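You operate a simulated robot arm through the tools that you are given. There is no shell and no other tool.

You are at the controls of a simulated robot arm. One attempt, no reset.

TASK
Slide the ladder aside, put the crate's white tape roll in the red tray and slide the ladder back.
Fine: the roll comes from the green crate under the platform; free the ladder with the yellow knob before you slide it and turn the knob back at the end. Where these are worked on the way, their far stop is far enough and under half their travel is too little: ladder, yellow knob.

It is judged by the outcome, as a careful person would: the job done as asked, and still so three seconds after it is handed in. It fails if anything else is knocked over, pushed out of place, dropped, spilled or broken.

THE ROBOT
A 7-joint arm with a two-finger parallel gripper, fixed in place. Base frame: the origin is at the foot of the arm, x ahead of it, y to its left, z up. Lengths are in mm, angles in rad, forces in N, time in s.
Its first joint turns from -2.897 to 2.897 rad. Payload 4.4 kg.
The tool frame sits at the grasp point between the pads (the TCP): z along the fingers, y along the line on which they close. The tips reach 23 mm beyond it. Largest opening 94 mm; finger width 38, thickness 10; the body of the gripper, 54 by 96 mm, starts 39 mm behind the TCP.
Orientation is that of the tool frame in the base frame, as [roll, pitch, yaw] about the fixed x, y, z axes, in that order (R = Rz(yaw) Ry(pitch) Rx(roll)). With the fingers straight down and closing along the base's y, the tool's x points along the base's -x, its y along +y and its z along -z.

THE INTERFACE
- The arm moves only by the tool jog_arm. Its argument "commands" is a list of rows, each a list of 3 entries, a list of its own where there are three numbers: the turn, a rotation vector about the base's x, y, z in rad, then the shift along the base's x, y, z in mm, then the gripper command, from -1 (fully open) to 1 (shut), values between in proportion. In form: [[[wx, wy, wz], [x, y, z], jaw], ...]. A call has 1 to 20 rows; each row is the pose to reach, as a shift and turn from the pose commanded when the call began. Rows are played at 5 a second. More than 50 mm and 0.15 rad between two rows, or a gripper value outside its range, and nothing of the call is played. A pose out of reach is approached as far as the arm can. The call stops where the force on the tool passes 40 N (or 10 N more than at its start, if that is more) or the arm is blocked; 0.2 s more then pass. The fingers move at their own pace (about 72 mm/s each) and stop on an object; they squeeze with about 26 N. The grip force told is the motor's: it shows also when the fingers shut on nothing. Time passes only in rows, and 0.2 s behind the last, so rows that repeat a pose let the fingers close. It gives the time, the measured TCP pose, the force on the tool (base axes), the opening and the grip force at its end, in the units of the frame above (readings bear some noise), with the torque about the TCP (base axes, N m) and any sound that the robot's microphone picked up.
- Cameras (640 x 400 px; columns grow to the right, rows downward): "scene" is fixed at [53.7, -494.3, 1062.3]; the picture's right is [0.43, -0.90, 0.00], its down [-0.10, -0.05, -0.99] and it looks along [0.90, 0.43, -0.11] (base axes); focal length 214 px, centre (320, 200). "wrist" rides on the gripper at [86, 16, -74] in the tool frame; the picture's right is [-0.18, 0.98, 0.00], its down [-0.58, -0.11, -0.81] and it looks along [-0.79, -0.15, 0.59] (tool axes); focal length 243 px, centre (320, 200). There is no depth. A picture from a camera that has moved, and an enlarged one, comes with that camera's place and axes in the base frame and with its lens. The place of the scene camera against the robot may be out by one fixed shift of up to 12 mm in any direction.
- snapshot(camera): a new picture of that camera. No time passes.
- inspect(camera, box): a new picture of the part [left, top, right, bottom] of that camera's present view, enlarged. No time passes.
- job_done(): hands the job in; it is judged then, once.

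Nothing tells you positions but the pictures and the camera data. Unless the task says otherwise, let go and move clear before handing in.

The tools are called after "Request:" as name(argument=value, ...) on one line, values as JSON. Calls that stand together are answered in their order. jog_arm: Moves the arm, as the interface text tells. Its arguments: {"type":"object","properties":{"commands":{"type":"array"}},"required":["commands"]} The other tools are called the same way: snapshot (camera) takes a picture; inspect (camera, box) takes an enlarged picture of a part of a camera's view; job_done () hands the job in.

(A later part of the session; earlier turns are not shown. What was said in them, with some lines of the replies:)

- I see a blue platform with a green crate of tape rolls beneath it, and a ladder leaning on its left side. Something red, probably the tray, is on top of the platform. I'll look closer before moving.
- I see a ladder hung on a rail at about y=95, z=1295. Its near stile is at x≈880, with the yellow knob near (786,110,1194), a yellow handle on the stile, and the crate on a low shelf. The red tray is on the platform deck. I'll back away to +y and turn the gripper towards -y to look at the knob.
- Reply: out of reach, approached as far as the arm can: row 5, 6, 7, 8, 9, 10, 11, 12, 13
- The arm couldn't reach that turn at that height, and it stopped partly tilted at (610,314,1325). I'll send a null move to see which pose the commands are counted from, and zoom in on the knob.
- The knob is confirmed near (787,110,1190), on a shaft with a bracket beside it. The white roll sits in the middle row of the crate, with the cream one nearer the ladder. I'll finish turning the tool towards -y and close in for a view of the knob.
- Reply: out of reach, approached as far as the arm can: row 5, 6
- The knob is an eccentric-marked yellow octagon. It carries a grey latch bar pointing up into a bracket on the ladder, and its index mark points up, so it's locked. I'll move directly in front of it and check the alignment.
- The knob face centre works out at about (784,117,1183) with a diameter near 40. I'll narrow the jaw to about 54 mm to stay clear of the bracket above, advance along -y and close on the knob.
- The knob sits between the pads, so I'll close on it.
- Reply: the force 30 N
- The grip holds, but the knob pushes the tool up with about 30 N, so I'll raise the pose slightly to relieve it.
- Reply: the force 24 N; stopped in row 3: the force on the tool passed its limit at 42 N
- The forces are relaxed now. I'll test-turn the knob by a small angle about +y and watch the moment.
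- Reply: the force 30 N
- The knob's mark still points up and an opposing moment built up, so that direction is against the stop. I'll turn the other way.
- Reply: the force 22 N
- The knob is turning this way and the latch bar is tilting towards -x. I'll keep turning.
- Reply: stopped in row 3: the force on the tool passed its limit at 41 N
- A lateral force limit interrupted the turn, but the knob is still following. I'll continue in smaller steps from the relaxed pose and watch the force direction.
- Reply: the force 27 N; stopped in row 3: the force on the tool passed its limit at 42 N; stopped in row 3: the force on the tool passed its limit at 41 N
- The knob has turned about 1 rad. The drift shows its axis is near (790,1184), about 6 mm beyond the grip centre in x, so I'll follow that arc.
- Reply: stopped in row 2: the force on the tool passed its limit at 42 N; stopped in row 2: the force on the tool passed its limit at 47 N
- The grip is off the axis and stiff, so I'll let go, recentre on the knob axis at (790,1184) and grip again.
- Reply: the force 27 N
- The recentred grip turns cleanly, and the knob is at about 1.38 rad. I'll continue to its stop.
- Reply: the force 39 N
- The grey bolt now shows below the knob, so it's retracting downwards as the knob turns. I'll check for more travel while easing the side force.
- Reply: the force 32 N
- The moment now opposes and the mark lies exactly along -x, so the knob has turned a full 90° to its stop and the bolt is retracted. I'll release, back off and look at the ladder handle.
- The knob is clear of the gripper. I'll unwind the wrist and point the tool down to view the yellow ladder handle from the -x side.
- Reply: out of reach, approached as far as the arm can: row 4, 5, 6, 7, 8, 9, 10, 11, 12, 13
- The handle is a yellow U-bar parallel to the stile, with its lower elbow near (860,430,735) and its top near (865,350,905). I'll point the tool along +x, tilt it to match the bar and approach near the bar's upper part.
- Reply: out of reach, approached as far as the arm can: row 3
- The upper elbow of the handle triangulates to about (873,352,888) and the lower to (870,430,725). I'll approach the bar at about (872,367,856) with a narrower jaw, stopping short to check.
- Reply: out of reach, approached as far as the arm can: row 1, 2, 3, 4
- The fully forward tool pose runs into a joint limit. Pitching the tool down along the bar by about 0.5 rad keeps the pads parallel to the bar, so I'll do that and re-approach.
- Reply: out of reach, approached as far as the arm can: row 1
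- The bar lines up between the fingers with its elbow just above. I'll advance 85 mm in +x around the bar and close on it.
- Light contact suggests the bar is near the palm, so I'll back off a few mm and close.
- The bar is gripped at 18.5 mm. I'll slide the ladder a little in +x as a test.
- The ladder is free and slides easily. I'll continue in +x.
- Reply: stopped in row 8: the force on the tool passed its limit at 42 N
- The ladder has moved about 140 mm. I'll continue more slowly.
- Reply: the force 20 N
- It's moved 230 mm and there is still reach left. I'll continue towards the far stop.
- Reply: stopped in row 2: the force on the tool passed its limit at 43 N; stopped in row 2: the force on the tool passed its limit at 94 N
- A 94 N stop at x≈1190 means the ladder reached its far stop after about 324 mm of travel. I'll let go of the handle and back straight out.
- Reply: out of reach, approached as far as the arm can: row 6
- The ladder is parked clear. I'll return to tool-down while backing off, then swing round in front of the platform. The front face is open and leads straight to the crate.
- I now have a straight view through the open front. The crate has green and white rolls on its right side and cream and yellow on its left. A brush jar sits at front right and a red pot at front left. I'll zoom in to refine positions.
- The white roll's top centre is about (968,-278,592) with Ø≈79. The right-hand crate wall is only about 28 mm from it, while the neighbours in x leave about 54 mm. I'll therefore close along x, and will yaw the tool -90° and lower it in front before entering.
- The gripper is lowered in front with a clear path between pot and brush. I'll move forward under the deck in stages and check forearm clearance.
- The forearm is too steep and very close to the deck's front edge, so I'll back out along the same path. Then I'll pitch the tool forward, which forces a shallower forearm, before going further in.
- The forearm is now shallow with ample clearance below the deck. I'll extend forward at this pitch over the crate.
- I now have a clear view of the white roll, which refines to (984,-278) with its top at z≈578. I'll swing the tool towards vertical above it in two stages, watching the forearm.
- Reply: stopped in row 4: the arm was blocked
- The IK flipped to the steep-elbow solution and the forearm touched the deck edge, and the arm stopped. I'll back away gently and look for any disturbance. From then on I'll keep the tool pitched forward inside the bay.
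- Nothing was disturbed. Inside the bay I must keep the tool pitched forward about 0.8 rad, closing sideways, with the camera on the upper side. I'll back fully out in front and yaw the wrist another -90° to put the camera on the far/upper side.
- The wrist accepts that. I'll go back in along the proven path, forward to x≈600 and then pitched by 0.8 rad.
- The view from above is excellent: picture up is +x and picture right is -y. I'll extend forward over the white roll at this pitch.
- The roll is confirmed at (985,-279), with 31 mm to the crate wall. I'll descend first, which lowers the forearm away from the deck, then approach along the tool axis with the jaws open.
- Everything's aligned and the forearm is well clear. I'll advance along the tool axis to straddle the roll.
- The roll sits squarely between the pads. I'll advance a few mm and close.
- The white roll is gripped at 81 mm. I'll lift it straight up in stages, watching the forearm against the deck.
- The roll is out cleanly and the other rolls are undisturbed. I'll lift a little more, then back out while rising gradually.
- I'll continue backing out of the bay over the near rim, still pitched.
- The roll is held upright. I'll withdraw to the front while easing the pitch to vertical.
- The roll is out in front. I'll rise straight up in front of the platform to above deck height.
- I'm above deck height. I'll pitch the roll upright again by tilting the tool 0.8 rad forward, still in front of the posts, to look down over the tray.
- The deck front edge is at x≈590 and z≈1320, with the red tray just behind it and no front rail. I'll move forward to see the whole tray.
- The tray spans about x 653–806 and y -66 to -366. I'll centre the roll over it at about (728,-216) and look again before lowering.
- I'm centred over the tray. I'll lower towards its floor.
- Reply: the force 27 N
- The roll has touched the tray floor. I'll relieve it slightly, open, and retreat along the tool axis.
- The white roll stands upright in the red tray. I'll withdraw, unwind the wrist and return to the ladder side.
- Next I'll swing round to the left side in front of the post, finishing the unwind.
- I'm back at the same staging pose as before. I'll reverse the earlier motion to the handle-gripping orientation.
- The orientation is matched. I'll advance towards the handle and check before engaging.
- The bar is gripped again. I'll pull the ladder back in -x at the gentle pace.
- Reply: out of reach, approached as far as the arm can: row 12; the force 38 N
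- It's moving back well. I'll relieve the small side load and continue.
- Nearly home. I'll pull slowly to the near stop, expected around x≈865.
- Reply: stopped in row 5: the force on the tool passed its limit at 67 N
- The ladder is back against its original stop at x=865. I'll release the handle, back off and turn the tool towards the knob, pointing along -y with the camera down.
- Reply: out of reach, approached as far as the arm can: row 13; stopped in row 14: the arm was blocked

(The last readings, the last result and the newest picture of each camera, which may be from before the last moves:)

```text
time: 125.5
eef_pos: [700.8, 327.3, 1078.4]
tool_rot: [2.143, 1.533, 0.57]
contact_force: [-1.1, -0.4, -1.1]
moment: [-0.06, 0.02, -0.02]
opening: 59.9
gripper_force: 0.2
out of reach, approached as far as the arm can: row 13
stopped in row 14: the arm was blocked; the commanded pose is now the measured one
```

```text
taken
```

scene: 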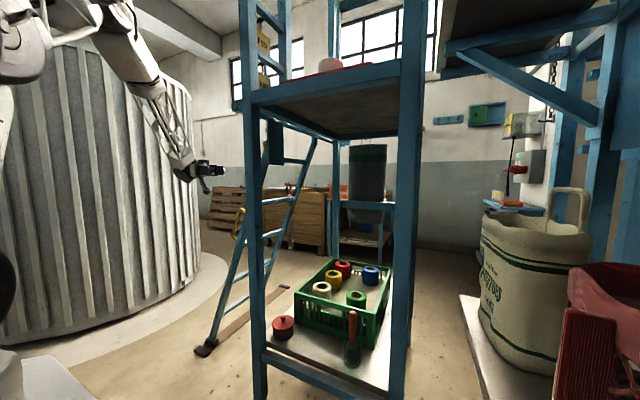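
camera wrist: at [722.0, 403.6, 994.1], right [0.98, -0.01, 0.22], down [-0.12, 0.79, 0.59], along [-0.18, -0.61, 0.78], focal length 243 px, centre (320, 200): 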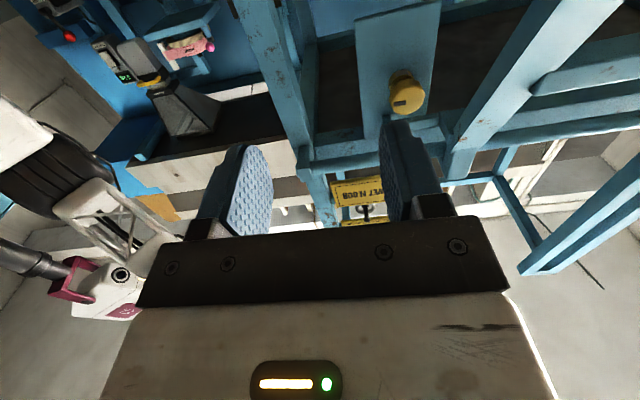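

The tool is now pointing at -y with closing along x. The stop came from an IK limit, and nothing is near the arm. I'll move in front of the knob.

Request:
jog_arm(commands=[[[0, 0, 0], [15, -10, 15], -0.28], [[0, 0, 0], [35, -22, 40], -0.28], [[0, 0, 0], [55, -36, 65], -0.28], [[0, 0, 0], [75, -50, 90], -0.28], [[0, 0, 0], [89, -63, 105], -0.28], [[0, 0, 0], [89, -63, 105], -0.28]])

Request:
snapshot(camera="wrist")

Request:
inspect(camera="scene", box=[160, 80, 340, 200])

```text
time: 126.9
eef_pos: [788.8, 266.0, 1181.3]
tool_rot: [2.135, 1.536, 0.56]
contact_force: [-0.3, -0.6, 0.6]
moment: [0.0, -0.01, -0.04]
opening: 60.2
gripper_force: 0.2
```

```text
taken
camera wrist: at [808.9, 342.1, 1096.1], right [0.98, -0.01, 0.21], down [-0.12, 0.8, 0.59], along [-0.17, -0.61, 0.78], focal length 243 px, centre (320, 200)
```

wrist: 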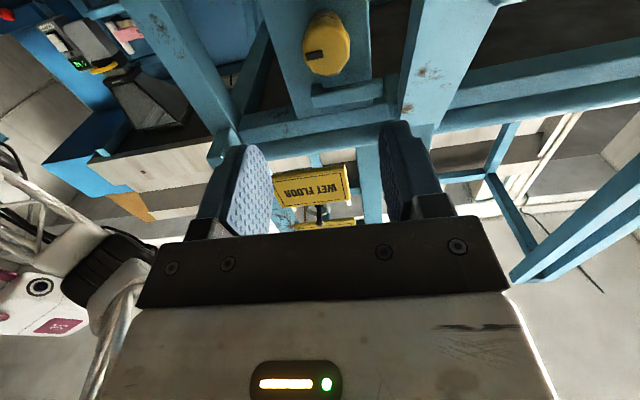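

```text
3.33 times, centred on (250, 140) of scene
camera zoom: at [53.7, -494.3, 1062.3], right [0.43, -0.9, 0.0], down [-0.1, -0.05, -0.99], along [0.9, 0.43, -0.11], focal length 715 px, centre (553, 400)
```

zoom: 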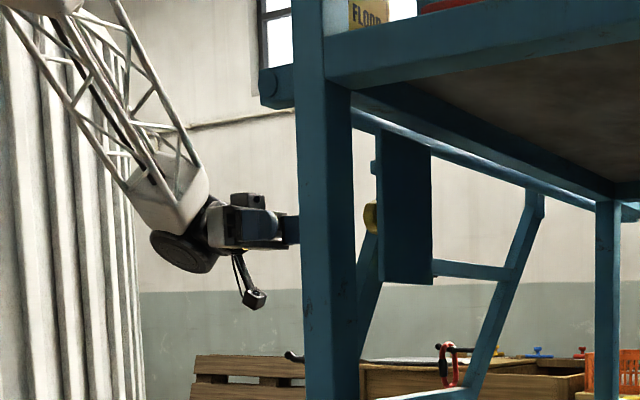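

Request:
jog_arm(commands=[[[0, 0, 0], [1.5, -40, 0.7], -0.28], [[0, 0, 0], [1.5, -80, 0.7], -0.28], [[0, 0, 0], [1.5, -115, 0.7], -0.28], [[0, 0, 0], [1.5, -140, 0.7], -0.28], [[0, 0, 0], [1.5, -154, 0.7], -0.28], [[0, 0, 0], [1.5, -154, 0.7], -0.28]])

Request:
inspect(camera="wrist", box=[180, 60, 420, 240])

```text
time: 128.3
eef_pos: [792.4, 109.5, 1181.4]
tool_rot: [2.135, 1.537, 0.56]
contact_force: [0.5, 1.2, -1.0]
moment: [-0.01, 0.03, -0.02]
opening: 60.3
gripper_force: 0.0
```

```text
2.22 times, centred on (300, 150) of wrist
camera zoom: at [812.1, 185.4, 1095.9], right [0.98, -0.01, 0.21], down [-0.12, 0.8, 0.59], along [-0.17, -0.61, 0.78], focal length 539 px, centre (364, 311)
```

zoom: 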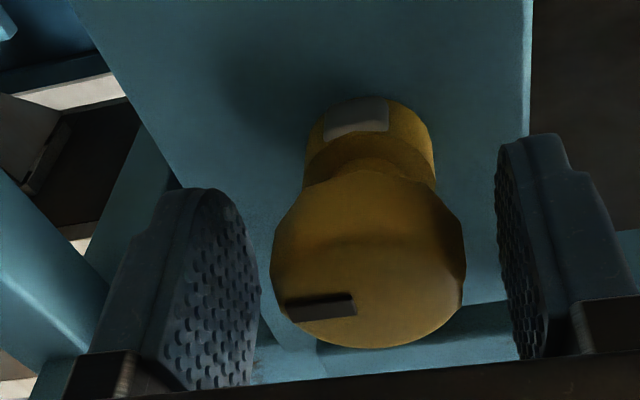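

The knob is about 3 mm to the -x side of centre, so I'll shift and close.

Request:
jog_arm(commands=[[[0, 0, 0], [-3, 0, 0], -0.1], [[0, 0, 0], [-3, 0, 0], 0.1], [[0, 0, 0], [-3, 0, 0], 1], [[0, 0, 0], [-3, 0, 0], 1]])

```text
time: 129.1
eef_pos: [791.4, 108.5, 1179.5]
tool_rot: [2.122, 1.535, 0.552]
contact_force: [52.2, -2.5, -3.6]
moment: [-0.08, 0.27, 0.37]
opening: 42.5
gripper_force: 26.3
stopped in row 3: the force on the tool passed its limit at 50 N (the readings are from after the stop); the commanded pose is now the measured one
```

Request:
jog_arm(commands=[[[0, 0, 0], [1.5, 0, 0], 1], [[0, 0, 0], [1.5, 0, 0], 1]])

```text
time: 129.7
eef_pos: [792.8, 108.3, 1180.8]
tool_rot: [2.138, 1.536, 0.565]
contact_force: [33.6, -3.7, -4.3]
moment: [1.0, 0.1, 0.63]
opening: 41.7
gripper_force: 44.6
```

Request:
jog_arm(commands=[[[0, 0, 0], [1.5, 0, 0], 1], [[0, 0, 0], [3, 0, 0], 1], [[0, 0, 0], [3, 0, 0], 1]])

```text
time: 130.2
eef_pos: [792.0, 108.6, 1181.0]
tool_rot: [2.136, 1.536, 0.561]
contact_force: [-19.6, -2.7, 3.8]
moment: [0.43, -0.03, 0.27]
opening: 42.1
gripper_force: 45.3
stopped in row 2: the force on the tool passed its limit at 53 N (the readings are from after the stop); the commanded pose is now the measured one
```

The grip is set, so I'll turn the knob back about +y in small steps.

Request:
jog_arm(commands=[[[0, 0.07, 0], [0, 0, 0], 1], [[0, 0.14, 0], [0, 0, 0], 1], [[0, 0.21, 0], [0, 0, 0], 1], [[0, 0.28, 0], [0, 0, 0], 1], [[0, 0.28, 0], [0, 0, 0], 1]])

Request:
inspect(camera="wrist", box=[180, 60, 420, 240])

```text
time: 130.7
eef_pos: [792.2, 108.3, 1181.3]
tool_rot: [-2.02, 1.53, 2.687]
contact_force: [-15.9, -3.9, 3.2]
moment: [0.29, -0.08, 0.12]
opening: 41.7
gripper_force: 44.9
stopped in row 2: the force on the tool passed its limit at 44 N (the readings are from after the stop); the commanded pose is now the measured one
```

```text
2.22 times, centred on (300, 150) of wrist
camera zoom: at [806.8, 185.0, 1094.7], right [0.99, -0.01, 0.15], down [-0.08, 0.8, 0.6], along [-0.13, -0.6, 0.79], focal length 539 px, centre (364, 311)
```

zoom: 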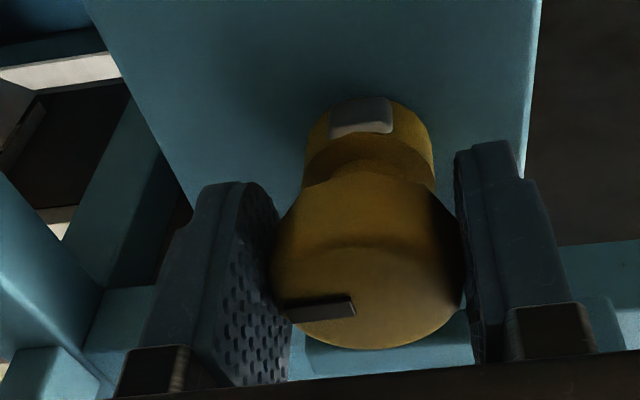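

Request:
jog_arm(commands=[[[0, 0.06, 0], [-0.6, 0, 0], 1], [[0, 0.12, 0], [-0.8, 0, 0], 1], [[0, 0.18, 0], [-0.8, 0, 0], 1], [[0, 0.24, 0], [-0.8, 0, 0], 1], [[0, 0.3, 0], [-0.8, 0, 0], 1]])

```text
time: 131.6
eef_pos: [791.1, 109.0, 1180.8]
tool_rot: [-1.637, 1.349, 3.064]
contact_force: [-13.3, -4.9, 1.1]
moment: [0.28, -0.06, -0.01]
opening: 41.9
gripper_force: 44.8
stopped in row 4: the force on the tool passed its limit at 41 N (the readings are from after the stop); the commanded pose is now the measured one
```

Request:
jog_arm(commands=[[[0, 0.06, 0], [-0.8, 0, 0], 1], [[0, 0.12, 0], [-1.2, 0, 0], 1], [[0, 0.18, 0], [-1.4, 0, 0], 1], [[0, 0.24, 0], [-1.4, 0, 0], 1], [[0, 0.3, 0], [-1.4, 0, 0], 1], [[0, 0.3, 0], [-1.4, 0, 0], 1]])

Request:
inspect(camera="wrist", box=[180, 60, 420, 240])

```text
time: 132.9
eef_pos: [789.7, 108.4, 1182.1]
tool_rot: [-1.593, 1.048, 3.107]
contact_force: [-5.1, 7.2, 9.2]
moment: [0.63, -0.01, -0.04]
opening: 41.8
gripper_force: 44.8
```

```text
2.22 times, centred on (300, 150) of wrist
camera zoom: at [763.1, 185.0, 1098.8], right [0.94, -0.01, -0.33], down [0.21, 0.8, 0.57], along [0.26, -0.6, 0.75], focal length 539 px, centre (364, 311)
```

zoom: 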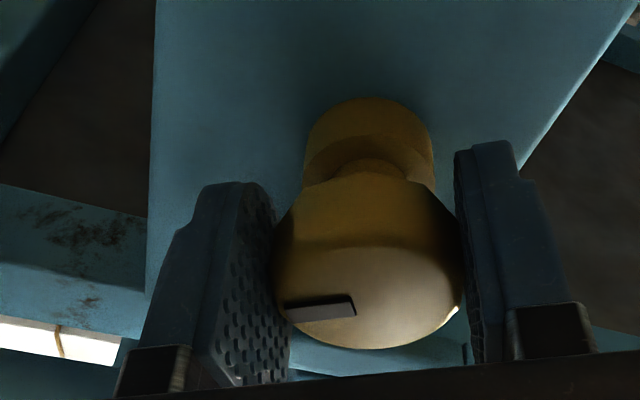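

The knob is following and the bolt is going back up. I'll continue.

Request:
jog_arm(commands=[[[0, 0.06, 0], [-0.3, 0, 0.2], 1], [[0, 0.12, 0], [-0.3, 0, 0.4], 1], [[0, 0.18, 0], [-0.3, 0, 0.4], 1], [[0, 0.24, 0], [-0.3, 0, 0.4], 1], [[0, 0.3, 0], [-0.3, 0, 0.4], 1], [[0, 0.36, 0], [-0.3, 0, 0.4], 1], [[0, 0.36, 0], [-0.3, 0, 0.4], 1]])

```text
time: 134.1
eef_pos: [789.4, 108.8, 1180.3]
tool_rot: [-1.58, 0.792, 3.117]
contact_force: [-13.9, -3.1, 5.1]
moment: [0.11, -0.07, 0.04]
opening: 41.9
gripper_force: 44.6
stopped in row 5: the force on the tool passed its limit at 42 N (the readings are from after the stop); the commanded pose is now the measured one
```

Request:
jog_arm(commands=[[[0, 0.06, 0], [-1, 0, 0.4], 1], [[0, 0.12, 0], [-1.2, 0, 0.8], 1], [[0, 0.18, 0], [-1.2, 0, 1], 1], [[0, 0.24, 0], [-1.2, 0, 1], 1], [[0, 0.3, 0], [-1.2, 0, 1], 1], [[0, 0.36, 0], [-1.2, 0, 1], 1], [[0, 0.36, 0], [-1.2, 0, 1], 1]])

Request:
inspect(camera="wrist", box=[180, 60, 420, 240])

```text
time: 135.7
eef_pos: [789.0, 109.9, 1182.1]
tool_rot: [-1.571, 0.431, 3.121]
contact_force: [-25.8, -26.8, 5.1]
moment: [0.69, -0.11, -0.07]
opening: 42.0
gripper_force: 45.0
```

```text
2.22 times, centred on (300, 150) of wrist
camera zoom: at [719.3, 185.3, 1132.1], right [0.58, -0.01, -0.82], down [0.5, 0.8, 0.34], along [0.65, -0.6, 0.47], focal length 539 px, centre (364, 311)
```

zoom: 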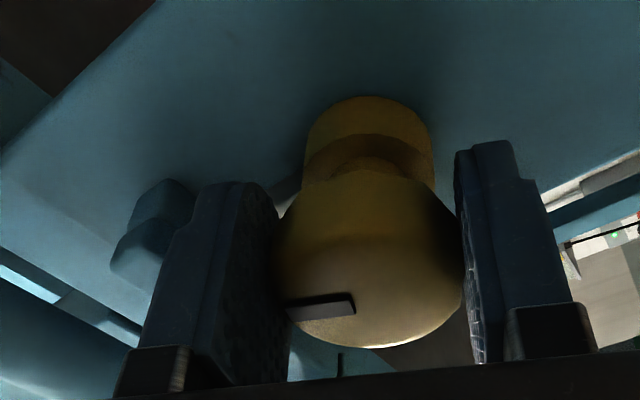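

Request:
jog_arm(commands=[[[0, 0.06, 0], [-0.8, -0.7, 0.2], 1], [[0, 0.12, 0], [-1, -1, 0.4], 1], [[0, 0.18, 0], [-1, -1, 0.6], 1], [[0, 0.24, 0], [-1, -1, 0.8], 1], [[0, 0.3, 0], [-1, -1, 0.8], 1], [[0, 0.3, 0], [-1, -1, 0.8], 1]])

Request:
inspect(camera="wrist", box=[180, 60, 420, 240])

```text
time: 137.1
eef_pos: [787.9, 109.1, 1184.6]
tool_rot: [-1.565, 0.131, 3.123]
contact_force: [15.6, 29.1, 30.0]
moment: [0.09, -0.12, 0.3]
opening: 42.4
gripper_force: 45.1
```

```text
2.22 times, centred on (300, 150) of wrist
camera zoom: at [706.2, 184.4, 1156.0], right [0.31, -0.01, -0.95], down [0.58, 0.8, 0.18], along [0.76, -0.6, 0.26], focal length 539 px, centre (364, 311)
```

zoom: 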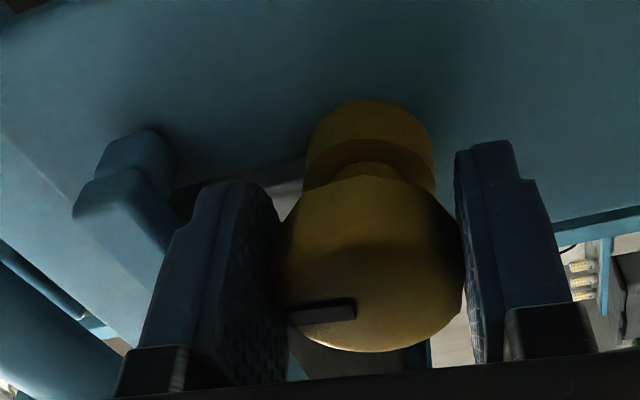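

Request:
jog_arm(commands=[[[0, 0.05, 0], [0.5, 1, 1], 1], [[0, 0.1, 0], [0.5, 1.2, 1.5], 1], [[0, 0.15, 0], [0.5, 1.2, 2], 1], [[0, 0.2, 0], [0.5, 1.2, 2], 1], [[0, 0.2, 0], [0.5, 1.2, 2], 1]])

Request:
inspect(camera="wrist", box=[180, 60, 420, 240])

```text
time: 138.3
eef_pos: [786.5, 108.9, 1185.7]
tool_rot: [-1.563, -0.069, 3.124]
contact_force: [-12.3, -22.9, 24.3]
moment: [0.25, -0.52, -0.4]
opening: 41.7
gripper_force: 45.1
```

```text
2.22 times, centred on (300, 150) of wrist
camera zoom: at [702.0, 184.9, 1174.1], right [0.12, -0.01, -0.99], down [0.6, 0.8, 0.06], along [0.79, -0.61, 0.1], focal length 539 px, centre (364, 311)
```

zoom: 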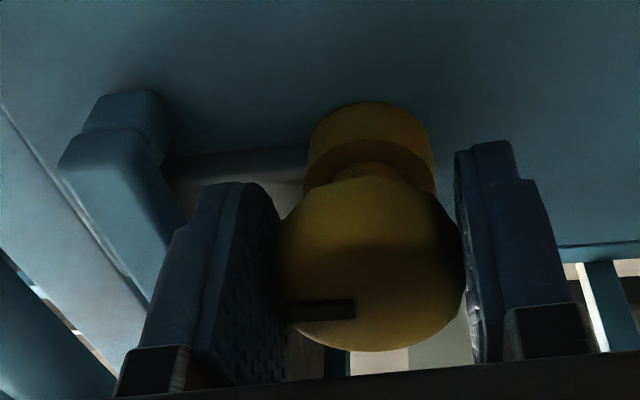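

The mark points up again and a counter-moment is building. I'll nudge slightly more to be sure it's on the stop.

Request:
jog_arm(commands=[[[0, 0.05, 0], [-0.5, -0.8, 0.5], 1], [[0, 0.1, 0], [-0.5, -0.8, 0.5], 1], [[0, 0.1, 0], [-0.5, -0.8, 0.5], 1]])

Request:
inspect(camera="wrist", box=[180, 60, 420, 240])

```text
time: 139.1
eef_pos: [787.1, 109.4, 1185.4]
tool_rot: [-1.56, -0.17, 3.124]
contact_force: [-3.1, -3.8, 24.3]
moment: [0.72, -0.81, 0.29]
opening: 41.4
gripper_force: 45.0
```

```text
2.22 times, centred on (300, 150) of wrist
camera zoom: at [701.3, 185.5, 1183.1], right [0.02, -0.01, -1.0], down [0.6, 0.8, 0.0], along [0.8, -0.6, 0.02], focal length 539 px, centre (364, 311)
```

zoom: 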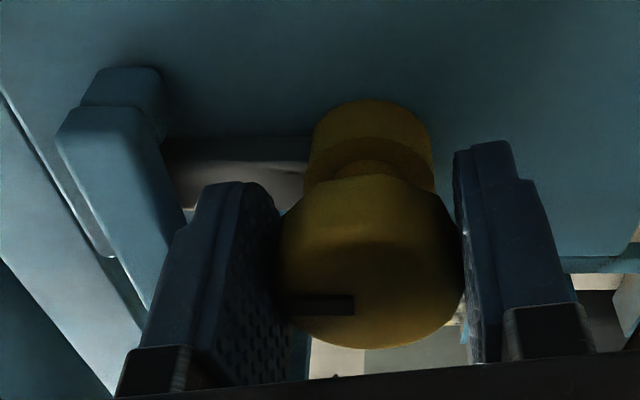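

The mark stays upright while the gripper slips, so the knob is fully back at its locked stop with the bolt in the bracket. I'll release with a small opening and withdraw along +y.

Request:
jog_arm(commands=[[[0, 0, 0], [0, 0, -1], 0.3], [[0, 0, 0], [0, 0, -1], -0.1], [[0, 0, 0], [0, 0, -1], -0.15], [[0, 0, 0], [0, 0, -1], -0.15], [[0, 0, 0], [0, 15, -1], -0.15], [[0, 0, 0], [0, 45, -1], -0.15], [[0, 0, 0], [-10, 85, -1], -0.15], [[0, 0, 0], [-40, 115, -5], -0.15], [[0, 0, 0], [-75, 140, -10], -0.15]])

Request:
snapshot(camera="wrist")

Request:
snapshot(camera="scene")

Request:
inspect(camera="wrist", box=[220, 0, 440, 200])

```text
time: 141.1
eef_pos: [713.1, 247.6, 1175.9]
tool_rot: [-1.558, -0.171, 3.123]
contact_force: [0.5, 0.9, -2.4]
moment: [-0.2, 0.0, -0.04]
opening: 54.2
gripper_force: 0.0
```

```text
taken
camera wrist: at [627.6, 323.8, 1174.0], right [0.01, -0.01, -1.0], down [0.6, 0.8, 0.0], along [0.8, -0.6, 0.02], focal length 243 px, centre (320, 200)
```

wrist: 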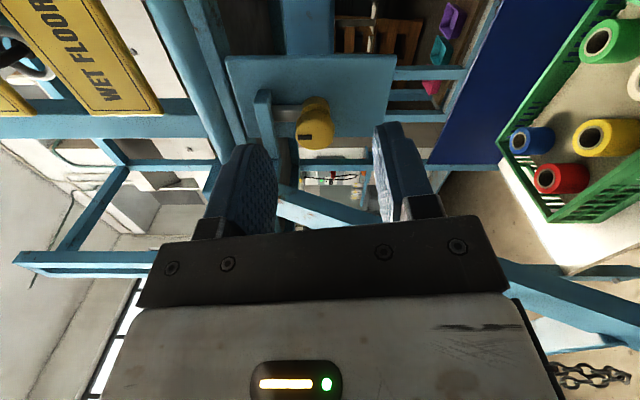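

```text
taken
```

scene: 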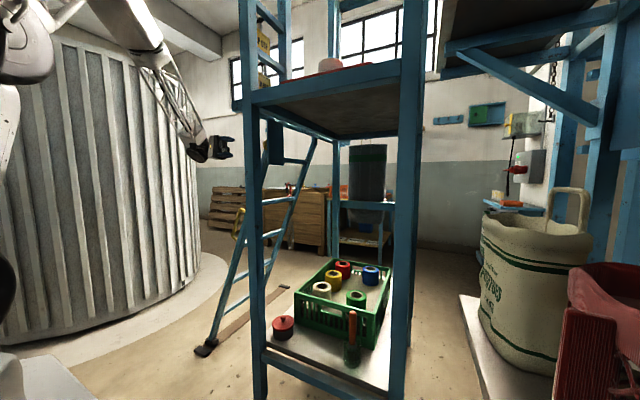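

```text
2.00 times, centred on (330, 100) of wrist
camera zoom: at [627.6, 323.8, 1174.0], right [0.01, -0.01, -1.0], down [0.6, 0.8, 0.0], along [0.8, -0.6, 0.02], focal length 485 px, centre (300, 400)
```

zoom: 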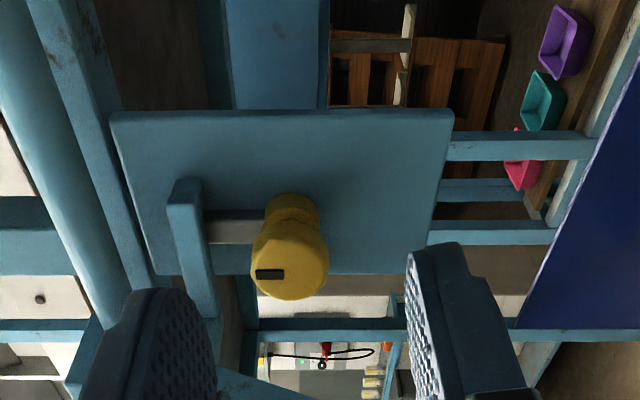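

The bolt is back in the bracket with the knob's mark up as at the start, and the ladder is home against its stop. The white roll stands in the red tray, everything else is in place, and the gripper is clear. I'm handing in.

Request:
job_done()

```text
The job is handed in.
```

The job is done and handed in: the white tape roll is standing upright in the red tray, and the ladder is back where it started.

- **Ladder and knob:** I turned the yellow knob 90° to its stop, slid the ladder about 324 mm to its far stop, and later pulled it back against its original stop. The knob is turned back with its mark pointing up, and the bolt sits in the ladder bracket again.
- **Roll:** I took the white roll (not the cream one) from the green crate through the open front under the platform. The other rolls, the pot and the brush jar look unmoved in the pictures.
- **One contact:** while I was reaching into the crate, the forearm touched the front edge of the platform deck and the arm stopped. I backed out and changed the approach. The tray and everything around it looked undisturbed afterwards.

The gripper had let go and was clear of everything before I handed in.
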